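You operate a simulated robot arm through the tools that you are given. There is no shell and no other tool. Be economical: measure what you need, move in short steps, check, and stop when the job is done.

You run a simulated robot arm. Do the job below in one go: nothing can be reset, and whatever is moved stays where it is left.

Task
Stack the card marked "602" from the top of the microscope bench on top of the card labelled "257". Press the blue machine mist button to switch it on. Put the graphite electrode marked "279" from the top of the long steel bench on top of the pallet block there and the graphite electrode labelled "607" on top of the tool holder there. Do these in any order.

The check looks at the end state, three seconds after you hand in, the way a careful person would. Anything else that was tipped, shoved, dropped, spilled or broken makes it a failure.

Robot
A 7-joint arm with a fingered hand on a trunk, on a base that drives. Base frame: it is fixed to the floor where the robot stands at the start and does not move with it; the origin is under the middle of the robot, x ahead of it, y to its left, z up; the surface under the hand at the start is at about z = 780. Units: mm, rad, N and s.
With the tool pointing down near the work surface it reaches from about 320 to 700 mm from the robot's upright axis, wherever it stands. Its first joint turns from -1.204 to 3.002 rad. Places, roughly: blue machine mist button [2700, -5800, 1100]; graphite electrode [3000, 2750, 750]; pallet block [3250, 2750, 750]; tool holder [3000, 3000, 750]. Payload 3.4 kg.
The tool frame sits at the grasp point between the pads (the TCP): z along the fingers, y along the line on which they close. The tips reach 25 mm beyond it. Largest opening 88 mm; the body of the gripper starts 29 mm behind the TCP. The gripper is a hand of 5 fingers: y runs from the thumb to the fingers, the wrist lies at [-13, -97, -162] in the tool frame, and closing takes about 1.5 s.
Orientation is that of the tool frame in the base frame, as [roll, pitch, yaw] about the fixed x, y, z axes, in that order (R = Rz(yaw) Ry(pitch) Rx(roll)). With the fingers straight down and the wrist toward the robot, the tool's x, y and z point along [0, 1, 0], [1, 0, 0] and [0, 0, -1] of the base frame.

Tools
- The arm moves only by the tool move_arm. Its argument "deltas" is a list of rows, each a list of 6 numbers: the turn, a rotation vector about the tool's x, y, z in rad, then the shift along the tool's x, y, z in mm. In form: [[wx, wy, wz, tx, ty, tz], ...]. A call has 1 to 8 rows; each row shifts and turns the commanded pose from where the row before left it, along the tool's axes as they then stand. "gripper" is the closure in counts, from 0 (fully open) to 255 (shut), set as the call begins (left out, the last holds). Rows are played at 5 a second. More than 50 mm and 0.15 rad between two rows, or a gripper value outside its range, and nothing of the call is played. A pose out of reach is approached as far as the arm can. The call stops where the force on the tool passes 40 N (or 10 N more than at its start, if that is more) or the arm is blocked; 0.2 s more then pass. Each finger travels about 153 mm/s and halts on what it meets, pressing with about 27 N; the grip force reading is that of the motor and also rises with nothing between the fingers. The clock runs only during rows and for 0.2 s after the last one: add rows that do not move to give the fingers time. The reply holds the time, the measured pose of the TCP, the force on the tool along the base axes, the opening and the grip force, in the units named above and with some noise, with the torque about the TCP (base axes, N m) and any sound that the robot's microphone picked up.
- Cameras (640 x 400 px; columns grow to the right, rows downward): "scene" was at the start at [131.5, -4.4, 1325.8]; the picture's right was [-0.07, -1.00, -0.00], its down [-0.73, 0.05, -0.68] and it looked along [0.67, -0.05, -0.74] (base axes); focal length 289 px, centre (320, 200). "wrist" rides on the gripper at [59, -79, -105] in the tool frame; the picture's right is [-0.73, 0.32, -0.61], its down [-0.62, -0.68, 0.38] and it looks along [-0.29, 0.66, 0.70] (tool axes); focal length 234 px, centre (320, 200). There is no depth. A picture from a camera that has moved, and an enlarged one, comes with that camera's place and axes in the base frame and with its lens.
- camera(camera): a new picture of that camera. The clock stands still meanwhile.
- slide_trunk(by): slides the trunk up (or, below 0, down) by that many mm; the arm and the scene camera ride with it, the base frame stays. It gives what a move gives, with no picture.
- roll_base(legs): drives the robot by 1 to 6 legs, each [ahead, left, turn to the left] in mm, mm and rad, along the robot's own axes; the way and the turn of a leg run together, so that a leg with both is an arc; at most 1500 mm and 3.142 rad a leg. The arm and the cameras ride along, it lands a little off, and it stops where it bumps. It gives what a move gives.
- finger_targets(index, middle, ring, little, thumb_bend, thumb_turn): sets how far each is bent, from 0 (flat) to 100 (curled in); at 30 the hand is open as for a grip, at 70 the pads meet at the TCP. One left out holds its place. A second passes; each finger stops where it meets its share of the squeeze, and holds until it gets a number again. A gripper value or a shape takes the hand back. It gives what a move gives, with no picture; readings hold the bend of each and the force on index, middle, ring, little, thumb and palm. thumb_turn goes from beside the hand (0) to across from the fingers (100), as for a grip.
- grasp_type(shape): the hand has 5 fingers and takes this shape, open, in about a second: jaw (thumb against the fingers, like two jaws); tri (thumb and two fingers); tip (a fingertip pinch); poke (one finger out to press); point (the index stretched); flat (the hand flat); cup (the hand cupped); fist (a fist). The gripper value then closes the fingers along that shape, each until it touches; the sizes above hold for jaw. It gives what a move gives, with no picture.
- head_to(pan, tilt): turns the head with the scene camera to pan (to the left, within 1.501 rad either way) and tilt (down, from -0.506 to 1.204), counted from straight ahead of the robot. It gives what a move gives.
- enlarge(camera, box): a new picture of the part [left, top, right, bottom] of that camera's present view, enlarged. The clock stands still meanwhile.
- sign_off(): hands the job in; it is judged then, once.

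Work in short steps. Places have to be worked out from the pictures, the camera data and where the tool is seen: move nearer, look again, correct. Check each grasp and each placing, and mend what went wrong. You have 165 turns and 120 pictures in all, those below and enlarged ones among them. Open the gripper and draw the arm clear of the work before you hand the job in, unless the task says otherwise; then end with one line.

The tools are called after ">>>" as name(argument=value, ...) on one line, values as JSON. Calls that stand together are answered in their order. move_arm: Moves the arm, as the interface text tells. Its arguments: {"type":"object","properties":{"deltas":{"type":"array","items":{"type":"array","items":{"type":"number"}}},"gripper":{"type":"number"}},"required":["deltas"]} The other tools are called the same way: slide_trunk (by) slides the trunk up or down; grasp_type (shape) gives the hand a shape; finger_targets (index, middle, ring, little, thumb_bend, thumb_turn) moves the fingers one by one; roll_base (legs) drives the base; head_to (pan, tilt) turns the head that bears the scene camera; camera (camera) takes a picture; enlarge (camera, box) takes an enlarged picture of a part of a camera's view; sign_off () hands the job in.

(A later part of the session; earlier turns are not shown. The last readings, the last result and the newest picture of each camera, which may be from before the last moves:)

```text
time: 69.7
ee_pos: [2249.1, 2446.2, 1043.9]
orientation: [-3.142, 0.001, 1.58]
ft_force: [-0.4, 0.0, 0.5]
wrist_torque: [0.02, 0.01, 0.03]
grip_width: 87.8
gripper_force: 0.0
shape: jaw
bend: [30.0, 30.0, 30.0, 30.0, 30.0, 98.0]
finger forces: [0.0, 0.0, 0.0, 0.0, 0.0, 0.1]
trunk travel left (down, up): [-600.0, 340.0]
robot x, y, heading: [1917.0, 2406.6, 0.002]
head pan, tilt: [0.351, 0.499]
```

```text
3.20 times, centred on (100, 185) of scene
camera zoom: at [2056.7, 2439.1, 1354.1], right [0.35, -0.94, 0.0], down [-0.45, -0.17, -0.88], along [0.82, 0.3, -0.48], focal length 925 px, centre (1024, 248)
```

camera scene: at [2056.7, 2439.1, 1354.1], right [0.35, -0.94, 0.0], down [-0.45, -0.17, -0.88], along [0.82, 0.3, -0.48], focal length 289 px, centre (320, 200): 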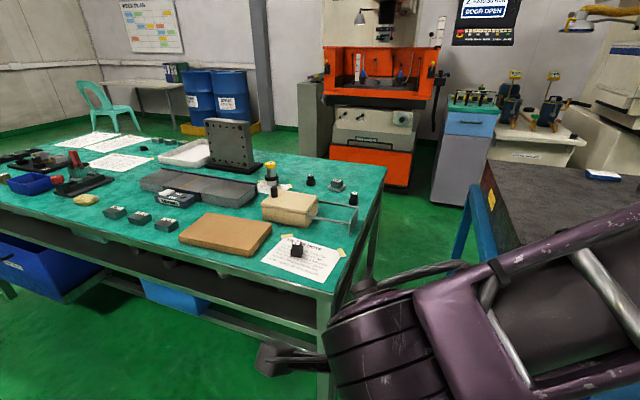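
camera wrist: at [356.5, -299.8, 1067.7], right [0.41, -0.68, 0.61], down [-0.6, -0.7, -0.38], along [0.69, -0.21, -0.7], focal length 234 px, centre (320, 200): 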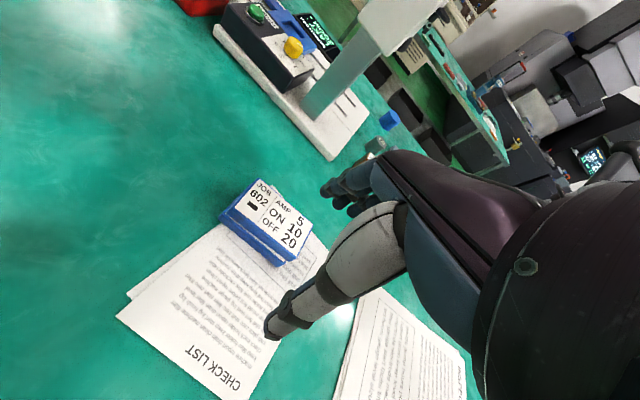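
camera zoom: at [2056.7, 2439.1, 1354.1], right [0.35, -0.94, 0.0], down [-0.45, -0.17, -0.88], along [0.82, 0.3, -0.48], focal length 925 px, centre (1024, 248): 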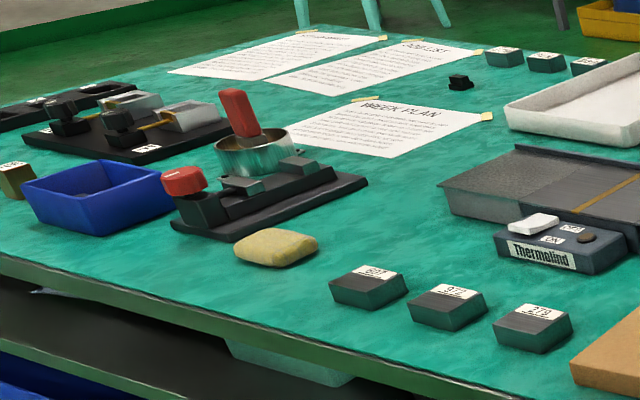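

The small black stepped pieces may be the graphite electrodes (they match the rough place given), so I read their labels closely.

>>> enlarge(camera="scene", box=[295, 165, 365, 210])

>>> enlarge(camera="scene", box=[270, 225, 340, 270])

>>> enlarge(camera="scene", box=[250, 155, 300, 190])

```text
8.89 times, centred on (330, 188) of scene
camera zoom: at [2056.7, 2439.1, 1354.1], right [0.35, -0.94, 0.0], down [-0.45, -0.17, -0.88], along [0.82, 0.3, -0.48], focal length 2569 px, centre (231, 311)
```

zoom: 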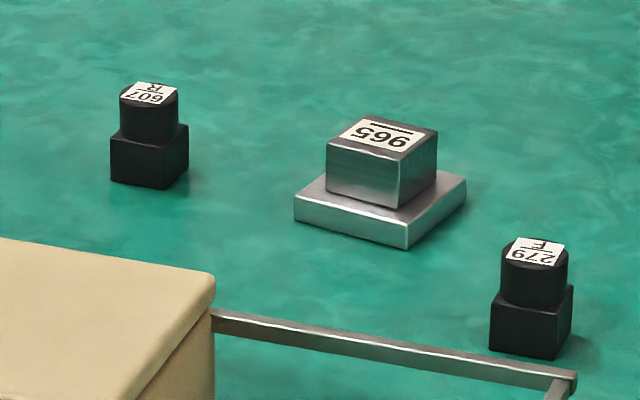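

```text
8.89 times, centred on (305, 248) of scene
camera zoom: at [2056.7, 2439.1, 1354.1], right [0.35, -0.94, 0.0], down [-0.45, -0.17, -0.88], along [0.82, 0.3, -0.48], focal length 2569 px, centre (453, -222)
```

zoom: 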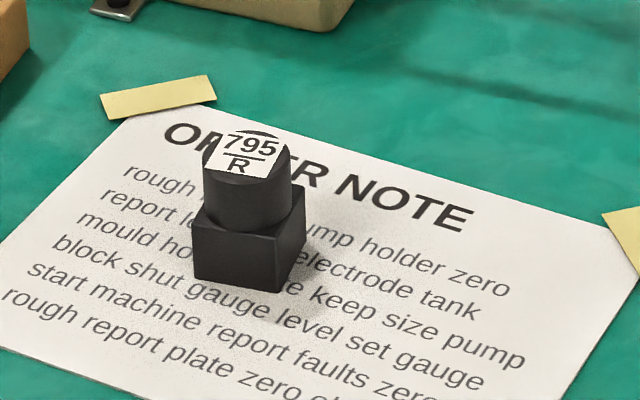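

```text
11.43 times, centred on (275, 172) of scene
camera zoom: at [2056.7, 2439.1, 1354.1], right [0.35, -0.94, 0.0], down [-0.45, -0.17, -0.88], along [0.82, 0.3, -0.48], focal length 3303 px, centre (834, 514)
```

zoom: 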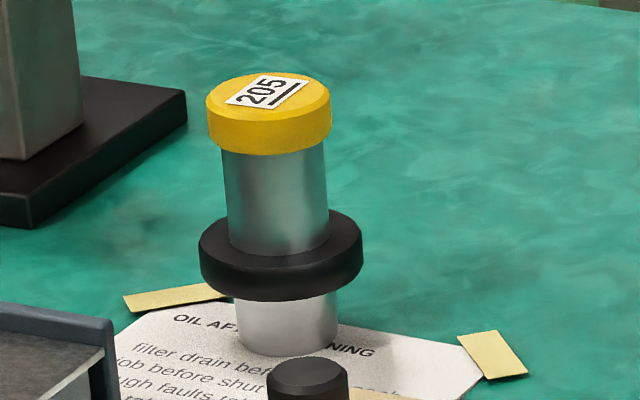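

Found: electrodes 607 and 279 (black stepped pieces) near [3237, 2920] and [3122, 2674], pallet block (965) near [3215, 2779], tool holder (205) near [3139, 3079] – all best reached from behind the bench. I drive around the granite table; first right to y ≈ 750.

>>> roll_base(legs=[[0, -900, 0], [0, -750, 0]])

>>> head_to(pan=0.0, tilt=0.35)

>>> camera(camera="scene")

```text
time: 78.1
ee_pos: [2258.2, 784.1, 1044.0]
orientation: [3.141, 0.0, 1.58]
ft_force: [0.6, -0.5, 0.5]
wrist_torque: [0.01, 0.02, -0.03]
grip_width: 87.7
gripper_force: 0.0
shape: jaw
bend: [30.0, 30.0, 30.0, 30.0, 30.0, 98.0]
finger forces: [0.1, 0.0, 0.1, 0.0, 0.1, 0.1]
trunk travel left (down, up): [-600.0, 340.0]
robot x, y, heading: [1926.3, 743.5, 0.001]
head pan, tilt: [0.351, 0.499]
```

```text
time: 79.0
ee_pos: [2256.6, 784.0, 1044.7]
orientation: [-3.141, 0.001, 1.58]
ft_force: [-0.3, 0.0, 0.6]
wrist_torque: [-0.02, -0.02, -0.02]
grip_width: 87.8
gripper_force: 0.0
shape: jaw
bend: [30.0, 30.0, 30.0, 30.0, 30.0, 98.0]
finger forces: [0.1, 0.0, 0.0, 0.0, 0.0, 0.0]
trunk travel left (down, up): [-600.0, 340.0]
robot x, y, heading: [1926.5, 740.5, 0.005]
head pan, tilt: [0.0, 0.351]
```

```text
79 pictures are left
camera scene: at [2072.4, 745.5, 1367.7], right [0.0, -1.0, 0.0], down [-0.34, 0.0, -0.94], along [0.94, 0.0, -0.34], focal length 289 px, centre (320, 200)
```

scene: 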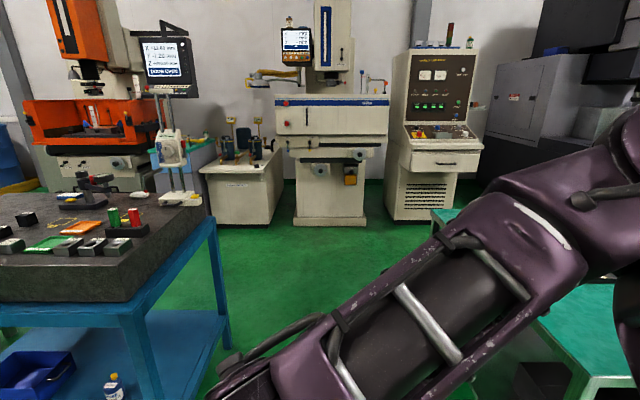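

The passage is clear on both sides. I drive ahead to x ≈ 4150 and turn left.

>>> roll_base(legs=[[1200, 0, 0], [1030, 0, 0], [0, 0, 1.566]])

>>> head_to(pan=0.2, tilt=0.35)

>>> camera(camera="scene")

```text
time: 93.8
ee_pos: [4108.4, 1097.0, 1044.7]
orientation: [-3.14, 0.0, -3.112]
ft_force: [0.6, 0.4, 0.3]
wrist_torque: [0.02, 0.01, 0.01]
grip_width: 87.8
gripper_force: 0.0
shape: jaw
bend: [30.0, 30.0, 30.0, 30.0, 30.0, 98.0]
finger forces: [0.1, 0.1, 0.0, 0.0, 0.0, 0.1]
trunk travel left (down, up): [-600.0, 340.0]
robot x, y, heading: [4155.1, 766.7, 1.597]
head pan, tilt: [0.0, 0.351]
```

```text
time: 94.5
ee_pos: [4108.2, 1096.0, 1043.3]
orientation: [-3.141, -0.001, -3.111]
ft_force: [0.0, 0.2, 0.2]
wrist_torque: [0.0, 0.01, 0.01]
grip_width: 87.9
gripper_force: 0.2
shape: jaw
bend: [30.0, 30.0, 30.0, 30.0, 30.0, 98.0]
finger forces: [0.0, 0.1, 0.1, 0.0, 0.1, 0.0]
trunk travel left (down, up): [-600.0, 340.0]
robot x, y, heading: [4157.2, 765.7, 1.592]
head pan, tilt: [0.201, 0.351]
```

```text
78 pictures are left
camera scene: at [4136.4, 908.5, 1367.8], right [0.97, 0.22, 0.0], down [0.08, -0.33, -0.94], along [-0.21, 0.92, -0.34], focal length 289 px, centre (320, 200)
```

scene: 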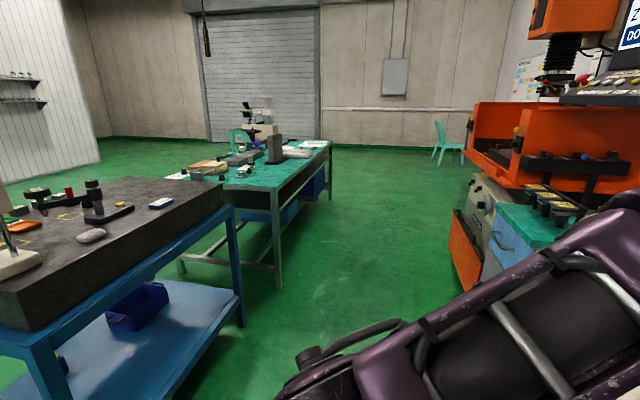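

The aisle behind the benches (x ≈ 3450–4740) is clear. I turn to face -x here and strafe along it.

>>> roll_base(legs=[[0, 0, 1.55], [0, -1000, 0], [0, -1050, 0]])

>>> head_to(pan=0.0, tilt=0.6)

>>> camera(camera="scene")

```text
time: 108.5
ee_pos: [3827.9, 2783.2, 1043.8]
orientation: [3.141, 0.001, -1.566]
ft_force: [0.1, 0.8, -0.4]
wrist_torque: [0.01, -0.01, 0.01]
grip_width: 87.6
gripper_force: 0.1
shape: jaw
bend: [30.0, 30.0, 30.0, 30.0, 30.0, 98.0]
finger forces: [0.0, 0.0, 0.0, 0.0, 0.1, 0.0]
trunk travel left (down, up): [-600.0, 340.0]
robot x, y, heading: [4161.2, 2824.8, 3.14]
head pan, tilt: [0.201, 0.351]
```

```text
time: 109.3
ee_pos: [3828.7, 2782.6, 1044.4]
orientation: [3.142, 0.0, -1.565]
ft_force: [-0.3, 0.5, -0.6]
wrist_torque: [0.0, 0.0, -0.01]
grip_width: 87.7
gripper_force: 0.0
shape: jaw
bend: [30.0, 30.0, 30.0, 30.0, 30.0, 98.0]
finger forces: [0.0, 0.0, 0.1, 0.0, 0.1, 0.0]
trunk travel left (down, up): [-600.0, 340.0]
robot x, y, heading: [4163.6, 2826.1, 3.139]
head pan, tilt: [0.0, 0.6]
```

```text
77 pictures are left
camera scene: at [4024.4, 2823.5, 1345.0], right [0.0, 1.0, 0.0], down [0.56, 0.0, -0.83], along [-0.83, 0.0, -0.56], focal length 289 px, centre (320, 200)
```

scene: 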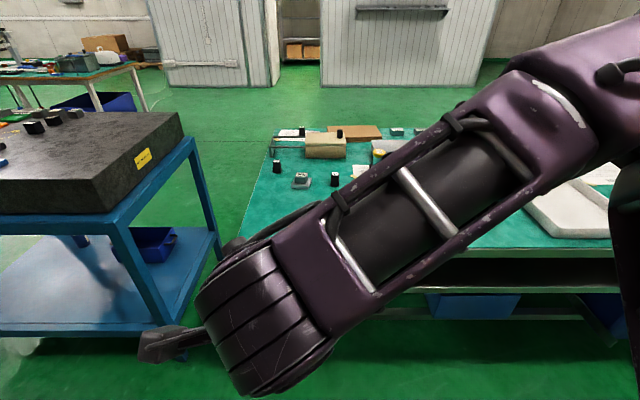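

Comparing the views, the bench top is nearer z ≈ 800; 279 ≈ [3035, 2660], pallet block ≈ [3125, 2765], 607 ≈ [3140, 2900]. I approach the back edge in two stages.

>>> roll_base(legs=[[330, 0, 0]])

>>> head_to(pan=0.0, tilt=0.75)

>>> camera(camera="scene")

>>> camera(camera="wrist")

```text
time: 111.5
ee_pos: [3495.4, 2783.7, 1043.3]
orientation: [-3.141, 0.0, -1.565]
ft_force: [-0.3, 0.2, 0.0]
wrist_torque: [-0.01, -0.06, 0.0]
grip_width: 87.6
gripper_force: 0.0
shape: jaw
bend: [30.0, 30.0, 30.0, 30.0, 30.0, 98.0]
finger forces: [0.0, 0.0, 0.0, 0.0, 0.0, 0.0]
trunk travel left (down, up): [-600.0, 340.0]
robot x, y, heading: [3828.9, 2822.1, 3.138]
head pan, tilt: [0.0, 0.6]
```

```text
time: 112.2
ee_pos: [3495.9, 2783.7, 1044.2]
orientation: [-3.141, 0.003, -1.565]
ft_force: [-0.3, -0.3, 0.0]
wrist_torque: [0.02, 0.0, -0.03]
grip_width: 87.6
gripper_force: 0.1
shape: jaw
bend: [30.0, 30.0, 30.0, 30.0, 30.0, 98.0]
finger forces: [0.0, 0.0, 0.0, 0.0, 0.0, 0.0]
trunk travel left (down, up): [-600.0, 340.0]
robot x, y, heading: [3827.9, 2820.7, 3.139]
head pan, tilt: [0.0, 0.75]
```

```text
76 pictures are left
camera scene: at [3696.8, 2824.0, 1332.2], right [0.0, 1.0, 0.0], down [0.68, 0.0, -0.73], along [-0.73, 0.0, -0.68], focal length 289 px, centre (320, 200)
```

scene: 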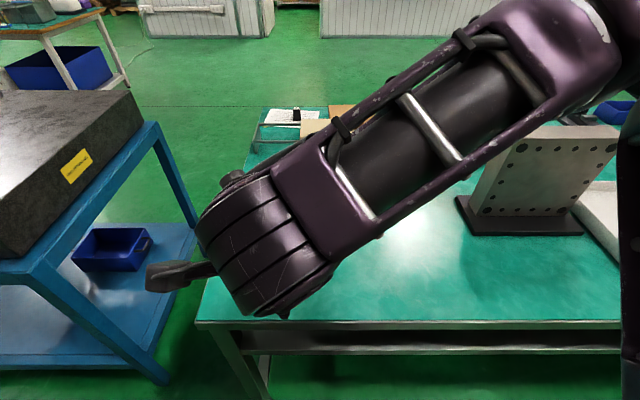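

```text
75 pictures are left
camera wrist: at [3574.4, 2724.5, 1149.2], right [-0.33, 0.72, 0.61], down [0.68, 0.63, -0.38], along [-0.66, 0.29, -0.7], focal length 234 px, centre (320, 200)
```

wrist: 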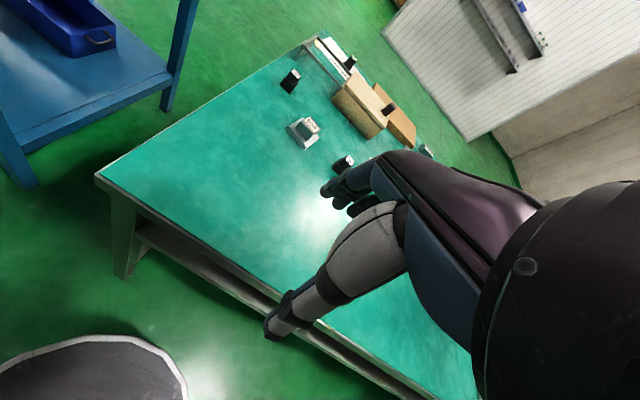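

Base front appears ~230 mm ahead of the axis, so I can come 120 mm closer safely.

>>> roll_base(legs=[[120, 0, 0]])

>>> camera(camera="wrist")

```text
time: 113.4
ee_pos: [3375.1, 2782.8, 1044.0]
orientation: [-3.14, 0.002, -1.566]
ft_force: [0.0, -0.2, -0.5]
wrist_torque: [-0.01, -0.03, 0.02]
grip_width: 88.1
gripper_force: 0.1
shape: jaw
bend: [30.0, 30.0, 30.0, 30.0, 30.0, 98.0]
finger forces: [0.1, 0.1, 0.0, 0.1, 0.1, 0.0]
trunk travel left (down, up): [-600.0, 340.0]
robot x, y, heading: [3706.1, 2823.3, -3.139]
head pan, tilt: [0.0, 0.75]
```

```text
74 pictures are left
camera wrist: at [3454.1, 2724.2, 1149.1], right [-0.33, 0.72, 0.61], down [0.68, 0.63, -0.38], along [-0.66, 0.29, -0.7], focal length 234 px, centre (320, 200)
```

wrist: 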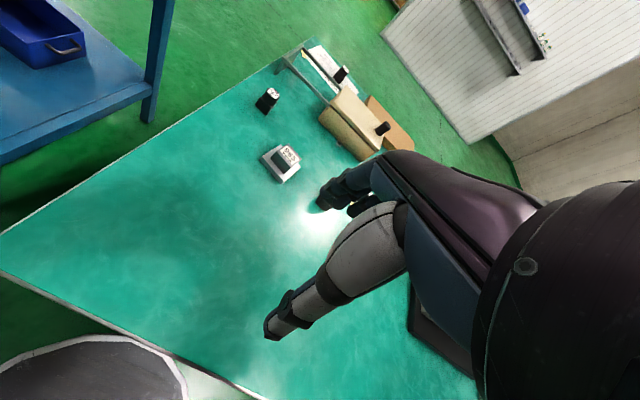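

Enlarging the wrist view around 279 and the pallet block.

>>> enlarge(camera="wrist", box=[230, 60, 350, 200])

>>> head_to(pan=0.1, tilt=0.6)

>>> camera(camera="scene")

```text
2.86 times, centred on (290, 130) of wrist
camera zoom: at [3454.1, 2724.2, 1149.1], right [-0.33, 0.72, 0.61], down [0.68, 0.63, -0.38], along [-0.66, 0.29, -0.7], focal length 669 px, centre (406, 400)
```

zoom: 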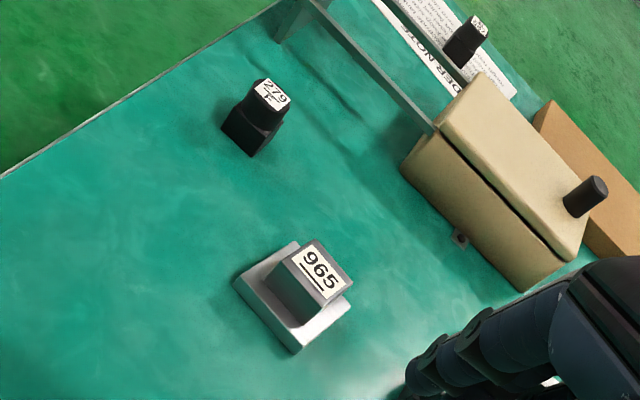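

```text
time: 114.1
ee_pos: [3375.4, 2782.8, 1043.7]
orientation: [-3.141, 0.0, -1.564]
ft_force: [-0.6, 0.3, 0.8]
wrist_torque: [-0.01, -0.02, -0.01]
grip_width: 88.0
gripper_force: 0.1
shape: jaw
bend: [30.0, 30.0, 30.0, 30.0, 30.0, 98.0]
finger forces: [0.1, 0.0, 0.0, 0.0, 0.0, 0.0]
trunk travel left (down, up): [-600.0, 340.0]
robot x, y, heading: [3709.9, 2822.1, -3.145]
head pan, tilt: [0.099, 0.6]
```

```text
72 pictures are left
camera scene: at [3572.0, 2815.1, 1344.9], right [-0.1, 1.0, 0.0], down [0.56, 0.06, -0.82], along [-0.82, -0.08, -0.57], focal length 289 px, centre (320, 200)
```

scene: 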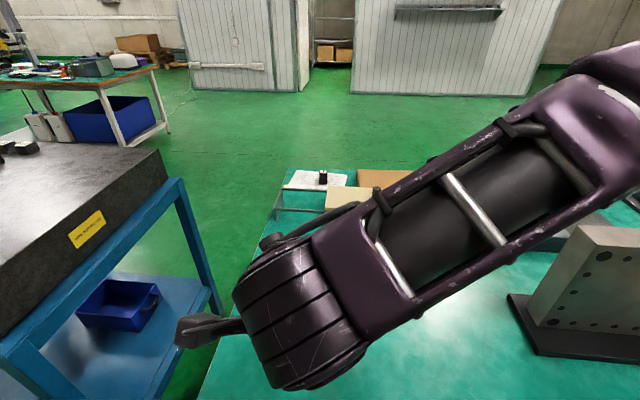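

279's top is about [3030, 2658, 844], pallet block top about [3129, 2759, 841]; so the bench top is near z ≈ 783. I align the base with 279 in y and raise the trunk 100 mm for reach.

>>> roll_base(legs=[[0, 150, 0]])

>>> slide_trunk(by=100)

>>> camera(camera="wrist")

```text
time: 115.5
ee_pos: [3375.9, 2631.5, 1043.5]
orientation: [3.141, 0.0, -1.566]
ft_force: [0.4, -0.2, 0.6]
wrist_torque: [0.01, 0.02, 0.03]
grip_width: 87.6
gripper_force: 0.0
shape: jaw
bend: [30.0, 30.0, 30.0, 30.0, 30.0, 98.0]
finger forces: [0.0, 0.1, 0.0, 0.0, 0.0, 0.0]
trunk travel left (down, up): [-600.0, 340.0]
robot x, y, heading: [3706.8, 2672.4, -3.137]
head pan, tilt: [0.099, 0.6]
```

```text
time: 116.8
ee_pos: [3375.9, 2631.2, 1143.8]
orientation: [-3.14, 0.001, -1.562]
ft_force: [-0.1, 1.3, 0.7]
wrist_torque: [0.03, -0.01, 0.01]
grip_width: 87.8
gripper_force: 0.1
shape: jaw
bend: [30.0, 30.0, 30.0, 30.0, 30.0, 98.0]
finger forces: [0.0, 0.1, 0.0, 0.0, 0.1, 0.0]
trunk travel left (down, up): [-700.0, 240.0]
robot x, y, heading: [3707.0, 2672.6, -3.141]
head pan, tilt: [0.099, 0.6]
```

```text
71 pictures are left
camera wrist: at [3454.7, 2573.3, 1249.2], right [-0.33, 0.72, 0.61], down [0.68, 0.63, -0.38], along [-0.66, 0.29, -0.7], focal length 234 px, centre (320, 200)
```

wrist: 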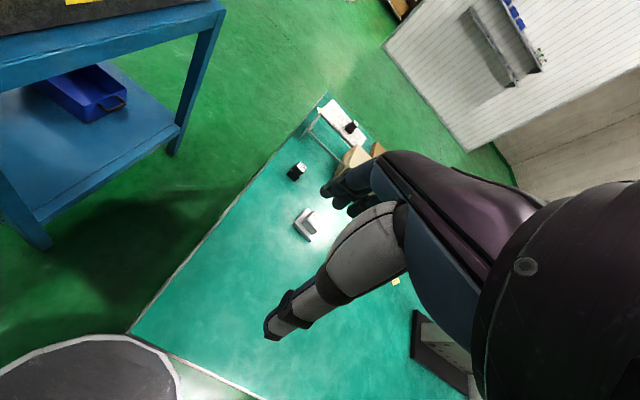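

Moving the hand over 279 at a safe height.

>>> move_arm(deltas=[[0, 0, 0, -3.4, 40, 20], [0, 0, 0, -3.4, 40, 20], [0, 0, 0, -3.4, 40, 20], [0, 0, 0, -3.4, 40, 20], [0, 0, 0, -3.4, 40, 25], [0, 0, 0, -3.4, 40, 25], [0, 0, 0, -3.4, 40, 25], [0, 0, 0, -3.2, 30, 25]])

>>> camera(camera="wrist")

```text
time: 118.6
ee_pos: [3066.0, 2655.5, 963.2]
orientation: [-3.141, 0.001, -1.563]
ft_force: [-0.1, -0.7, 0.5]
wrist_torque: [0.02, -0.03, 0.01]
grip_width: 87.7
gripper_force: 0.1
shape: jaw
bend: [30.0, 30.0, 30.0, 30.0, 30.0, 98.0]
finger forces: [0.0, 0.0, 0.1, 0.0, 0.0, 0.0]
trunk travel left (down, up): [-700.0, 240.0]
robot x, y, heading: [3707.1, 2674.2, -3.14]
head pan, tilt: [0.099, 0.6]
```

```text
70 pictures are left
camera wrist: at [3144.5, 2597.0, 1068.3], right [-0.33, 0.72, 0.61], down [0.68, 0.63, -0.38], along [-0.66, 0.29, -0.7], focal length 234 px, centre (320, 200)
```

wrist: 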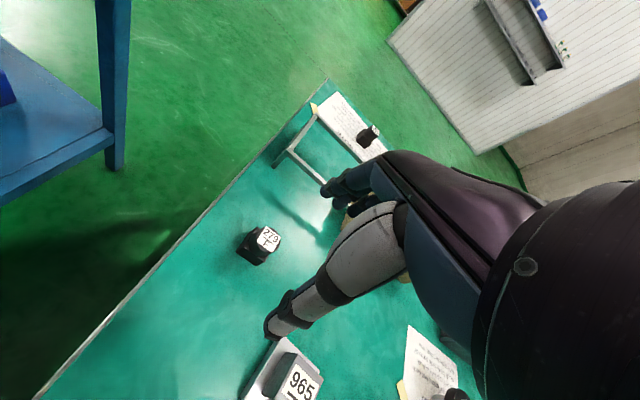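

279 measured again at about [3027, 2656]. I centre and descend to just above it.

>>> move_arm(deltas=[[0, 0, 0, -0.5, 20, 0], [0, 0, 0, -0.5, 19, 0], [0, 0, 0, 0, 0, 30], [0, 0, 0, 0, 0, 30], [0, 0, 0, 0, 0, 20], [0, 0, 0, 0, 0, 0]])

>>> camera(camera="wrist")

>>> head_to(pan=0.1, tilt=0.75)

>>> camera(camera="scene")

```text
time: 120.0
ee_pos: [3027.2, 2656.5, 883.9]
orientation: [3.141, -0.001, -1.563]
ft_force: [-0.1, -0.8, 0.2]
wrist_torque: [-0.02, -0.02, 0.01]
grip_width: 87.8
gripper_force: 0.1
shape: jaw
bend: [30.0, 30.0, 30.0, 30.0, 30.0, 98.0]
finger forces: [0.0, 0.0, 0.0, 0.0, 0.0, 0.0]
trunk travel left (down, up): [-700.0, 240.0]
robot x, y, heading: [3709.6, 2672.9, -3.138]
head pan, tilt: [0.099, 0.6]
```

```text
69 pictures are left
camera wrist: at [3105.7, 2599.3, 989.7], right [-0.33, 0.72, 0.61], down [0.68, 0.63, -0.38], along [-0.66, 0.29, -0.7], focal length 234 px, centre (320, 200)
```

wrist: 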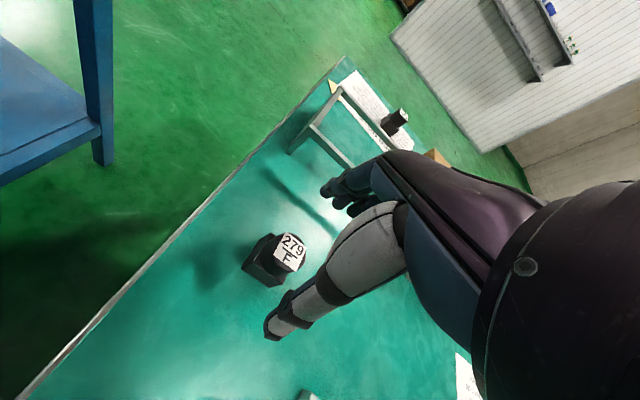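

```text
time: 120.7
ee_pos: [3027.4, 2658.0, 884.8]
orientation: [-3.14, 0.0, -1.564]
ft_force: [0.7, -0.2, -0.5]
wrist_torque: [0.03, 0.02, -0.04]
grip_width: 87.7
gripper_force: 0.0
shape: jaw
bend: [30.0, 30.0, 30.0, 30.0, 30.0, 98.0]
finger forces: [0.1, 0.0, 0.0, 0.0, 0.1, 0.0]
trunk travel left (down, up): [-700.0, 240.0]
robot x, y, heading: [3710.3, 2670.6, -3.144]
head pan, tilt: [0.099, 0.75]
```

```text
68 pictures are left
camera scene: at [3577.3, 2664.6, 1432.1], right [-0.1, 0.99, 0.0], down [0.68, 0.07, -0.73], along [-0.73, -0.07, -0.68], focal length 289 px, centre (320, 200)
```

scene: 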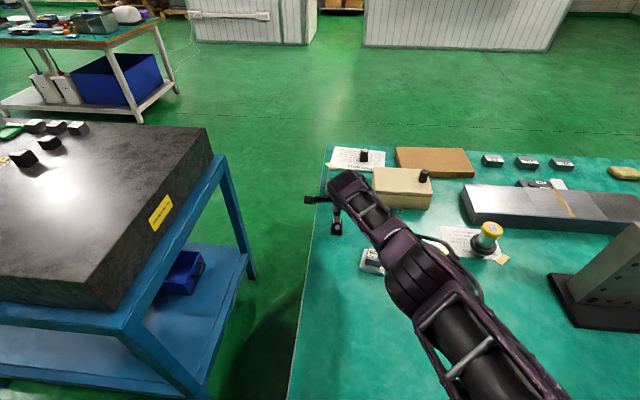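

Aligned within a millimetre or two. Descend to grip height.

>>> move_arm(deltas=[[0, 0, 0, 0, 0, 20], [0, 0, 0, 0, 0, 20], [0, 0, 0, 0, 0, 15], [0, 0, 0, 0, 0, 5], [0, 0, 0, 0, 0, 0]])

>>> enlarge(camera="wrist", box=[200, 180, 440, 380])

>>> enlarge(camera="scene", box=[290, 150, 410, 270])

```text
time: 121.9
ee_pos: [3039.3, 2660.9, 825.4]
orientation: [-3.141, 0.002, -1.564]
ft_force: [-0.1, -0.8, 1.1]
wrist_torque: [-0.05, 0.03, -0.01]
grip_width: 87.7
gripper_force: 0.0
shape: jaw
bend: [30.0, 30.0, 30.0, 30.0, 30.0, 98.0]
finger forces: [0.0, 0.4, 0.0, 0.1, 0.0, 0.0]
out of reach, approached as far as the arm can: row 2, 3
trunk travel left (down, up): [-700.0, 240.0]
robot x, y, heading: [3710.1, 2670.4, -3.14]
head pan, tilt: [0.099, 0.75]
```

```text
2.00 times, centred on (320, 280) of wrist
camera zoom: at [3117.6, 2602.4, 930.7], right [-0.33, 0.72, 0.61], down [0.68, 0.63, -0.38], along [-0.66, 0.29, -0.7], focal length 468 px, centre (320, 40)
```

zoom: 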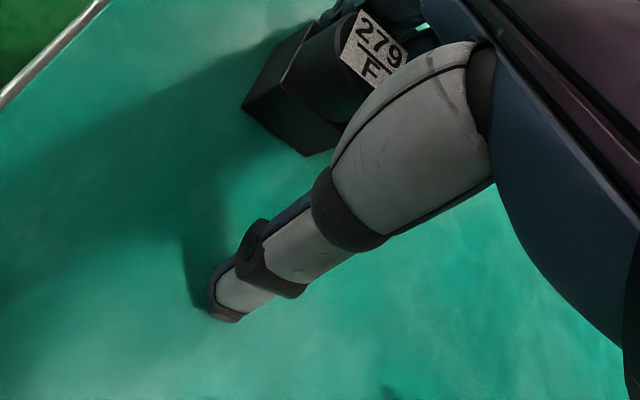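

```text
3.33 times, centred on (350, 210) of scene
camera zoom: at [3577.3, 2665.5, 1432.1], right [-0.1, 0.99, 0.0], down [0.68, 0.07, -0.73], along [-0.73, -0.07, -0.68], focal length 964 px, centre (220, 167)
```

zoom: 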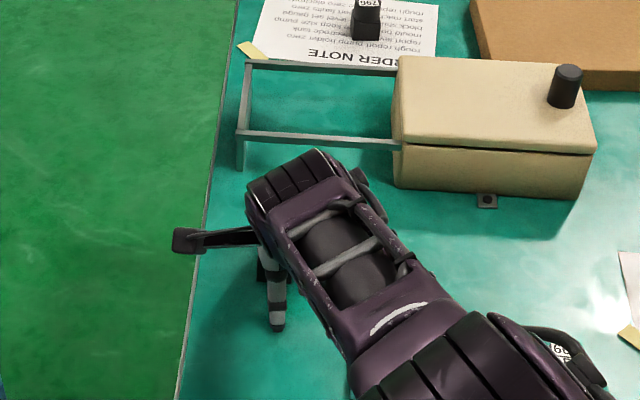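

Out of reach at this height with the trunk raised (12 mm short). Height 884 was reachable, so I go back up there and descend with the trunk instead.

>>> move_arm(deltas=[[0, 0, 0, 0, 0, -10], [0, 0, 0, 0, 0, -20], [0, 0, 0, 0, 0, -30], [0, 0, 0, 0, 0, 0]])

```text
time: 122.9
ee_pos: [3022.1, 2654.8, 880.5]
orientation: [-3.14, 0.001, -1.565]
ft_force: [-0.3, 0.5, -0.8]
wrist_torque: [0.02, -0.02, 0.03]
grip_width: 87.8
gripper_force: 0.0
shape: jaw
bend: [30.0, 30.0, 30.0, 30.0, 30.0, 98.0]
finger forces: [0.0, 0.0, 0.1, 0.0, 0.0, 0.0]
out of reach, approached as far as the arm can: row 2, 3
trunk travel left (down, up): [-700.0, 240.0]
robot x, y, heading: [3710.5, 2667.8, -3.136]
head pan, tilt: [0.099, 0.75]
```

I correct to [3026, 2656] then lower the trunk in two stages.

>>> move_arm(deltas=[[0, 0, 0, -1.5, -4, -3], [0, 0, 0, 0, 0, 0], [0, 0, 0, 0, 0, 0]])

>>> slide_trunk(by=-30)

>>> enlarge(camera="wrist", box=[200, 180, 440, 380])

```text
time: 123.7
ee_pos: [3021.5, 2654.9, 881.4]
orientation: [3.142, 0.0, -1.564]
ft_force: [-0.1, -0.6, 0.5]
wrist_torque: [-0.01, -0.03, 0.0]
grip_width: 87.8
gripper_force: 0.1
shape: jaw
bend: [30.0, 30.0, 30.0, 30.0, 30.0, 98.0]
finger forces: [0.0, 0.0, 0.1, 0.1, 0.0, 0.1]
out of reach, approached as far as the arm can: row 1
trunk travel left (down, up): [-700.0, 240.0]
robot x, y, heading: [3704.4, 2672.5, -3.142]
head pan, tilt: [0.099, 0.75]
```

```text
time: 124.5
ee_pos: [3021.2, 2655.1, 851.9]
orientation: [3.141, 0.0, -1.565]
ft_force: [0.3, -0.6, 0.5]
wrist_torque: [-0.01, 0.0, 0.02]
grip_width: 87.6
gripper_force: 0.1
shape: jaw
bend: [30.0, 30.0, 30.0, 30.0, 30.0, 98.0]
finger forces: [0.0, 0.1, 0.0, 0.1, 0.0, 0.0]
trunk travel left (down, up): [-670.0, 270.0]
robot x, y, heading: [3705.1, 2669.0, -3.136]
head pan, tilt: [0.099, 0.75]
```

```text
2.00 times, centred on (320, 280) of wrist
camera zoom: at [3100.0, 2596.5, 956.8], right [-0.33, 0.72, 0.61], down [0.68, 0.63, -0.38], along [-0.66, 0.29, -0.7], focal length 468 px, centre (320, 40)
```

zoom: 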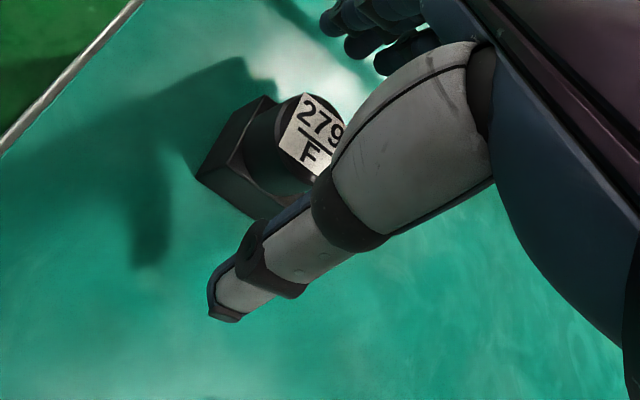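

I pull back a few mm to centre on x ≈ 3027.

>>> move_arm(deltas=[[0, 0, 0, 0, -4, 0], [0, 0, 0, 0, 0, 0], [0, 0, 0, 0, 0, 0]])

```text
time: 125.3
ee_pos: [3020.3, 2655.3, 850.6]
orientation: [3.141, -0.001, -1.564]
ft_force: [-0.8, -0.5, 0.4]
wrist_torque: [0.0, -0.01, 0.01]
grip_width: 87.9
gripper_force: 0.0
shape: jaw
bend: [30.0, 30.0, 30.0, 30.0, 30.0, 98.0]
finger forces: [0.1, 0.0, 0.0, 0.0, 0.1, 0.0]
out of reach, approached as far as the arm can: row 1
trunk travel left (down, up): [-670.0, 270.0]
robot x, y, heading: [3706.0, 2674.4, -3.141]
head pan, tilt: [0.099, 0.75]
```

>>> move_arm(deltas=[[0, 0, 0, 0, -6, 0], [0, 0, 0, 0, 0, 0], [0, 0, 0, 0, 0, 0]])

```text
time: 126.1
ee_pos: [3020.8, 2654.7, 851.1]
orientation: [3.141, 0.0, -1.564]
ft_force: [0.1, 1.0, -0.9]
wrist_torque: [0.03, -0.03, 0.04]
grip_width: 87.7
gripper_force: 0.0
shape: jaw
bend: [30.0, 30.0, 30.0, 30.0, 30.0, 98.0]
finger forces: [0.0, 0.1, 0.0, 0.0, 0.0, 0.1]
out of reach, approached as far as the arm can: row 1
trunk travel left (down, up): [-670.0, 270.0]
robot x, y, heading: [3710.5, 2675.5, -3.139]
head pan, tilt: [0.099, 0.75]
```

The arm seems stuck at a joint limit; I make a larger retreat upward to free it.

>>> move_arm(deltas=[[0, 0, 0, 0, 0, -20], [0, 0, 0, 0, 0, -30], [0, 0, 0, 0, -10, -20], [0, 0, 0, 0, -20, 0], [0, 0, 0, 0, 0, 0]])

```text
time: 127.3
ee_pos: [3010.6, 2640.0, 912.7]
orientation: [-3.139, 0.001, -1.563]
ft_force: [0.1, -0.5, 0.1]
wrist_torque: [0.02, -0.02, -0.01]
grip_width: 87.7
gripper_force: 0.0
shape: jaw
bend: [30.0, 30.0, 30.0, 30.0, 30.0, 98.0]
finger forces: [0.0, 0.0, 0.0, 0.1, 0.0, 0.1]
out of reach, approached as far as the arm can: row 1, 2, 3, 4
trunk travel left (down, up): [-670.0, 270.0]
robot x, y, heading: [3706.0, 2671.4, -3.141]
head pan, tilt: [0.099, 0.75]
```

>>> move_arm(deltas=[[0, 0, 0, 0, -40, 0], [0, 0, 0, 0, -40, 0], [0, 0, 0, 0, -40, 0], [0, 0, 0, 0, 0, 0], [0, 0, 0, 0, 0, 0]])

>>> camera(camera="scene")

```text
time: 128.5
ee_pos: [3029.5, 2603.1, 889.5]
orientation: [-3.141, 0.0, -1.566]
ft_force: [-0.6, -0.3, 0.4]
wrist_torque: [0.01, -0.01, -0.01]
grip_width: 87.9
gripper_force: 0.1
shape: jaw
bend: [30.0, 30.0, 30.0, 30.0, 30.0, 98.0]
finger forces: [0.1, 0.0, 0.0, 0.0, 0.0, 0.0]
out of reach, approached as far as the arm can: row 1, 2, 3
trunk travel left (down, up): [-670.0, 270.0]
robot x, y, heading: [3703.7, 2666.5, -3.139]
head pan, tilt: [0.099, 0.75]
```

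```text
64 pictures are left
camera scene: at [3577.4, 2664.5, 1402.1], right [-0.1, 0.99, 0.0], down [0.68, 0.07, -0.73], along [-0.73, -0.07, -0.68], focal length 289 px, centre (320, 200)
```

scene: 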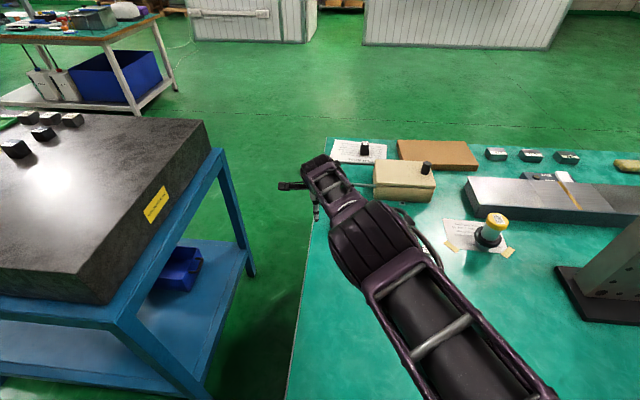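

The solver seems to be at a singular stretch; I raise and retreat substantially to recover.

>>> move_arm(deltas=[[0, 0, 0, 0, -20, -40], [0, 0, 0, 0, -20, -40], [0, 0, 0, 0, -45, -10], [0, 0, 0, 0, -45, -10], [0, 0, 0, 0, 0, 0], [0, 0, 0, 0, 0, 0]])

```text
time: 129.9
ee_pos: [3024.5, 2582.4, 968.5]
orientation: [-3.141, 0.0, -1.565]
ft_force: [0.1, -0.1, 0.5]
wrist_torque: [0.0, 0.03, -0.01]
grip_width: 87.7
gripper_force: 0.1
shape: jaw
bend: [30.0, 30.0, 30.0, 30.0, 30.0, 98.0]
finger forces: [0.0, 0.0, 0.0, 0.1, 0.0, 0.0]
out of reach, approached as far as the arm can: row 1, 2, 3, 4
trunk travel left (down, up): [-670.0, 270.0]
robot x, y, heading: [3709.3, 2671.9, -3.139]
head pan, tilt: [0.099, 0.75]
```

>>> move_arm(deltas=[[0, 0, 0, -45, 0, 0], [0, 0, 0, -45, 0, 0], [0, 0, 0, -45, 0, 0], [0, 0, 0, 0, 0, 0], [0, 0, 0, 0, 0, 0]])

>>> camera(camera="scene")

```text
time: 131.1
ee_pos: [3022.7, 2718.1, 967.8]
orientation: [-3.138, 0.0, -1.565]
ft_force: [-0.2, -0.2, -0.1]
wrist_torque: [-0.02, 0.01, 0.0]
grip_width: 88.1
gripper_force: 0.1
shape: jaw
bend: [30.0, 30.0, 30.0, 30.0, 30.0, 98.0]
finger forces: [0.0, 0.1, 0.0, 0.1, 0.0, 0.0]
trunk travel left (down, up): [-670.0, 270.0]
robot x, y, heading: [3705.6, 2673.5, -3.141]
head pan, tilt: [0.099, 0.75]
```

```text
63 pictures are left
camera scene: at [3577.2, 2665.5, 1402.1], right [-0.1, 0.99, 0.0], down [0.68, 0.07, -0.73], along [-0.73, -0.07, -0.68], focal length 289 px, centre (320, 200)
```

scene: 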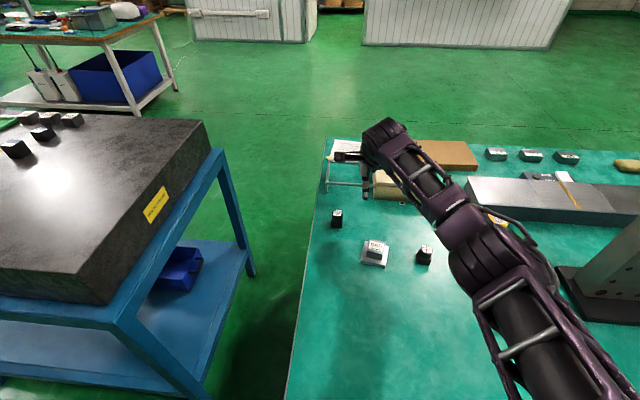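

Freed: the command follows the reached pose. Now I retreat toward the robot.

>>> move_arm(deltas=[[0, 0, 0, 0, -20, -10], [0, 0, 0, 0, -20, 0], [0, 0, 0, 0, 0, 0]])

```text
time: 131.9
ee_pos: [3063.4, 2717.1, 977.5]
orientation: [-3.139, -0.001, -1.565]
ft_force: [-0.9, -0.4, 0.2]
wrist_torque: [0.03, 0.01, 0.01]
grip_width: 87.7
gripper_force: 0.0
shape: jaw
bend: [30.0, 30.0, 30.0, 30.0, 30.0, 98.0]
finger forces: [0.1, 0.0, 0.1, 0.0, 0.0, 0.0]
trunk travel left (down, up): [-670.0, 270.0]
robot x, y, heading: [3704.3, 2674.2, -3.136]
head pan, tilt: [0.099, 0.75]
```

The left side of the robot is the hard side. I shift the base 75 mm so that 279 lies slightly to its right, and lower the trunk 30.

>>> roll_base(legs=[[0, 75, 0]])

>>> move_arm(deltas=[[0, 0, 0, -10, 0, -20], [0, 0, 0, 0, 0, -20], [0, 0, 0, 0, 0, 0]])

>>> slide_trunk(by=-40)

```text
time: 132.9
ee_pos: [3064.4, 2642.7, 978.6]
orientation: [-3.141, 0.002, -1.565]
ft_force: [0.1, -0.2, 0.4]
wrist_torque: [0.02, 0.01, 0.01]
grip_width: 88.0
gripper_force: 0.2
shape: jaw
bend: [30.0, 30.0, 30.0, 30.0, 30.0, 98.0]
finger forces: [0.0, 0.1, 0.1, 0.0, 0.1, 0.0]
trunk travel left (down, up): [-670.0, 270.0]
robot x, y, heading: [3705.9, 2593.7, -3.141]
head pan, tilt: [0.099, 0.75]
```

```text
time: 133.7
ee_pos: [3062.8, 2652.3, 1018.0]
orientation: [-3.141, 0.002, -1.565]
ft_force: [-0.5, -0.2, -0.7]
wrist_torque: [0.01, 0.02, 0.02]
grip_width: 87.7
gripper_force: 0.1
shape: jaw
bend: [30.0, 30.0, 30.0, 30.0, 30.0, 98.0]
finger forces: [0.0, 0.0, 0.1, 0.0, 0.1, 0.1]
trunk travel left (down, up): [-670.0, 270.0]
robot x, y, heading: [3707.5, 2595.5, -3.146]
head pan, tilt: [0.099, 0.75]
```

```text
time: 134.6
ee_pos: [3063.9, 2653.6, 977.4]
orientation: [-3.141, 0.0, -1.565]
ft_force: [0.6, 0.2, -0.3]
wrist_torque: [0.01, -0.03, -0.01]
grip_width: 88.2
gripper_force: 0.1
shape: jaw
bend: [30.0, 30.0, 30.0, 30.0, 30.0, 98.0]
finger forces: [0.0, 0.0, 0.1, 0.1, 0.1, 0.0]
trunk travel left (down, up): [-630.0, 310.0]
robot x, y, heading: [3706.3, 2594.6, -3.138]
head pan, tilt: [0.099, 0.75]
```

Moving over 279 and partway down, then checking.

>>> move_arm(deltas=[[0, 0, 0, -2.5, 18, 20], [0, 0, 0, 0, 19, 20], [0, 0, 0, 0, 0, 30], [0, 0, 0, 0, 0, 32], [0, 0, 0, 0, 0, 0]])

>>> enlarge(camera="wrist", box=[200, 180, 440, 380])

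```text
time: 135.8
ee_pos: [3027.3, 2655.9, 875.7]
orientation: [3.141, 0.001, -1.564]
ft_force: [0.3, -0.6, -0.2]
wrist_torque: [-0.01, 0.0, 0.0]
grip_width: 87.8
gripper_force: 0.0
shape: jaw
bend: [30.0, 30.0, 30.0, 30.0, 30.0, 98.0]
finger forces: [0.0, 0.0, 0.0, 0.1, 0.0, 0.0]
trunk travel left (down, up): [-630.0, 310.0]
robot x, y, heading: [3712.4, 2593.9, -3.14]
head pan, tilt: [0.099, 0.75]
```

```text
2.00 times, centred on (320, 280) of wrist
camera zoom: at [3105.1, 2596.9, 981.0], right [-0.33, 0.72, 0.61], down [0.68, 0.63, -0.38], along [-0.66, 0.29, -0.7], focal length 468 px, centre (320, 40)
```

zoom: 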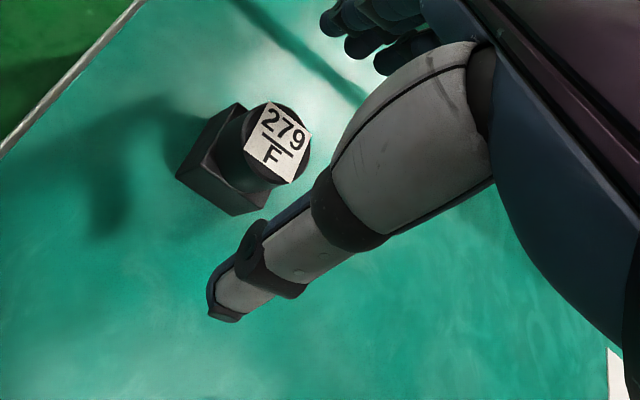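

Centred. Descend further, watching for the reach limit.

>>> move_arm(deltas=[[0, 0, 0, 0, 0, 15], [0, 0, 0, 0, 0, 15], [0, 0, 0, 0, 0, 10], [0, 0, 0, 0, 0, 0]])

```text
time: 136.8
ee_pos: [3026.7, 2655.6, 835.6]
orientation: [3.14, -0.001, -1.566]
ft_force: [-0.4, 0.2, 0.5]
wrist_torque: [-0.03, -0.01, -0.01]
grip_width: 87.7
gripper_force: 0.1
shape: jaw
bend: [30.0, 30.0, 30.0, 30.0, 30.0, 98.0]
finger forces: [0.0, 0.0, 0.0, 0.0, 0.0, 0.1]
trunk travel left (down, up): [-630.0, 310.0]
robot x, y, heading: [3707.6, 2598.0, -3.138]
head pan, tilt: [0.099, 0.75]
```

>>> move_arm(deltas=[[0, 0, 0, 0, 0, 6], [0, 0, 0, 0, 0, 5], [0, 0, 0, 0, 0, 0]])

>>> enlarge(camera="scene", box=[290, 150, 410, 270])

>>> camera(camera="wrist")

```text
time: 137.6
ee_pos: [3026.1, 2654.6, 826.2]
orientation: [3.141, 0.0, -1.565]
ft_force: [-0.4, 0.1, 2.1]
wrist_torque: [0.03, 0.12, -0.01]
grip_width: 87.8
gripper_force: 0.1
shape: jaw
bend: [30.0, 30.0, 30.0, 30.0, 30.0, 98.0]
finger forces: [0.1, 1.9, 0.0, 0.1, 0.0, 0.1]
trunk travel left (down, up): [-630.0, 310.0]
robot x, y, heading: [3705.7, 2597.7, -3.141]
head pan, tilt: [0.099, 0.75]
```

```text
3.33 times, centred on (350, 210) of scene
camera zoom: at [3577.9, 2589.8, 1362.2], right [-0.1, 0.99, 0.0], down [0.68, 0.07, -0.73], along [-0.73, -0.07, -0.68], focal length 964 px, centre (220, 167)
```

zoom: 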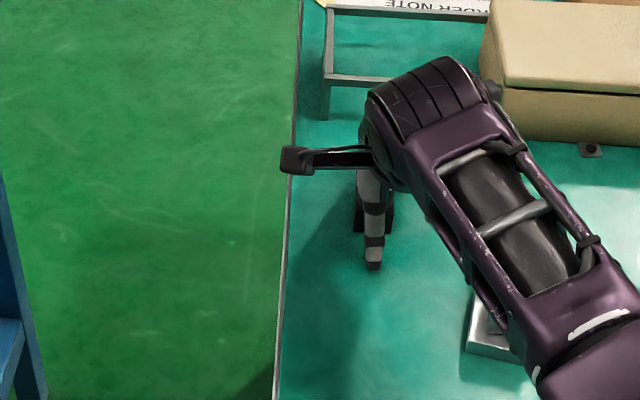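

```text
60 pictures are left
camera wrist: at [3105.2, 2597.1, 930.7], right [-0.33, 0.72, 0.61], down [0.68, 0.63, -0.38], along [-0.66, 0.29, -0.7], focal length 234 px, centre (320, 200)
```

wrist: 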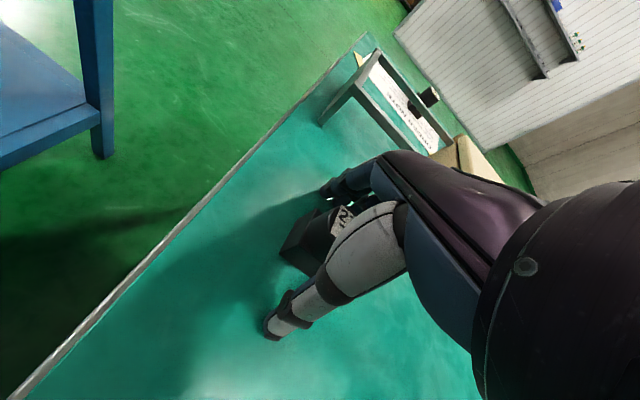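

The middle fingertip just touches the bench (≈2 N), so the top is near z ≈ 798. I rise 3 mm and close.

>>> move_arm(deltas=[[0, 0, 0, 0, 0, -3], [0, 0, 0, 0, 0, 0]])

>>> move_arm(deltas=[[0, 0, 0, 0, 0, 0], [0, 0, 0, 0, 0, 0], [0, 0, 0, 0, 0, 0], [0, 0, 0, 0, 0, 0], [0, 0, 0, 0, 0, 0], [0, 0, 0, 0, 0, 0], [0, 0, 0, 0, 0, 0], [0, 0, 0, 0, 0, 0]], gripper=255)

>>> enlarge(camera="wrist", box=[240, 170, 400, 350])

```text
time: 138.2
ee_pos: [3026.4, 2655.2, 828.1]
orientation: [-3.14, -0.001, -1.563]
ft_force: [-0.7, -0.2, -0.6]
wrist_torque: [-0.02, 0.0, 0.04]
grip_width: 87.8
gripper_force: 0.0
shape: jaw
bend: [30.0, 30.0, 30.0, 30.0, 30.0, 98.0]
finger forces: [0.0, 0.0, 0.1, 0.0, 0.1, 0.0]
trunk travel left (down, up): [-630.0, 310.0]
robot x, y, heading: [3706.9, 2594.7, -3.139]
head pan, tilt: [0.099, 0.75]
```

```text
time: 140.0
ee_pos: [3025.8, 2654.6, 827.1]
orientation: [-3.14, 0.001, -1.564]
ft_force: [1.3, 0.0, -0.3]
wrist_torque: [0.0, -0.04, -0.03]
grip_width: 25.3
gripper_force: 27.0
shape: jaw
bend: [74.0, 53.0, 60.0, 57.0, 75.0, 100.0]
finger forces: [14.8, 8.5, 0.0, 0.0, 23.2, 0.1]
trunk travel left (down, up): [-630.0, 310.0]
robot x, y, heading: [3710.3, 2596.6, -3.137]
head pan, tilt: [0.099, 0.75]
```

```text
2.22 times, centred on (320, 260) of wrist
camera zoom: at [3105.0, 2597.0, 933.3], right [-0.33, 0.72, 0.61], down [0.68, 0.63, -0.38], along [-0.66, 0.29, -0.7], focal length 520 px, centre (320, 67)
```

zoom: 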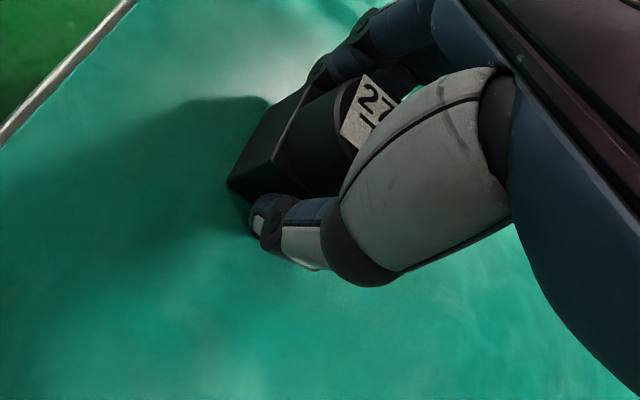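

Gripped (25 mm, index+middle vs thumb). Lift and look.

>>> move_arm(deltas=[[0, 0, 0, 0, 0, -10], [0, 0, 0, 0, 0, -25], [0, 0, 0, 0, 0, -30], [0, 0, 0, 0, -15, -15], [0, 0, 0, 0, 0, 0]])

>>> camera(camera="wrist")

>>> enlarge(camera="scene", box=[290, 150, 410, 270])

```text
time: 141.2
ee_pos: [3041.4, 2654.5, 907.0]
orientation: [-3.14, 0.0, -1.565]
ft_force: [0.7, 0.2, -0.7]
wrist_torque: [-0.03, 0.02, 0.02]
grip_width: 25.0
gripper_force: 26.9
shape: jaw
bend: [74.0, 53.0, 60.0, 57.0, 75.0, 100.0]
finger forces: [14.8, 8.5, 0.0, 0.0, 23.3, 0.0]
trunk travel left (down, up): [-630.0, 310.0]
robot x, y, heading: [3704.6, 2597.6, -3.141]
head pan, tilt: [0.099, 0.75]
```

```text
58 pictures are left
camera wrist: at [3119.7, 2596.4, 1013.6], right [-0.33, 0.72, 0.61], down [0.68, 0.63, -0.38], along [-0.66, 0.29, -0.7], focal length 234 px, centre (320, 200)
```

wrist: 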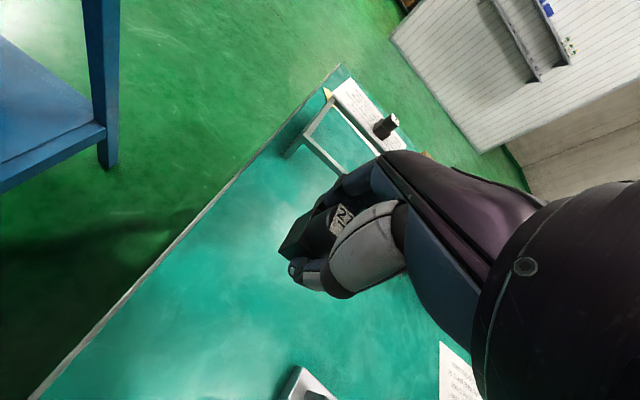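

```text
3.33 times, centred on (350, 210) of scene
camera zoom: at [3576.9, 2589.6, 1362.0], right [-0.1, 0.99, 0.0], down [0.68, 0.07, -0.73], along [-0.73, -0.07, -0.68], focal length 964 px, centre (220, 167)
```

zoom: 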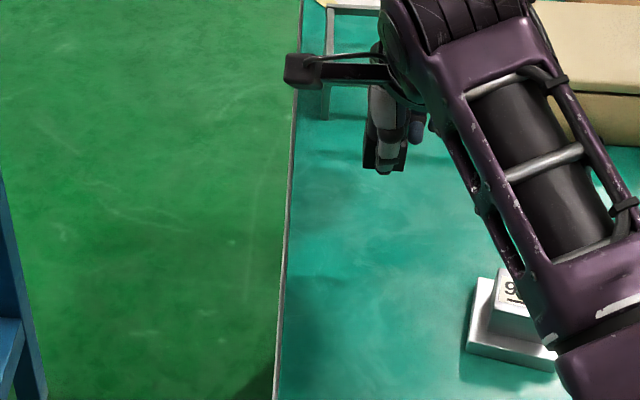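

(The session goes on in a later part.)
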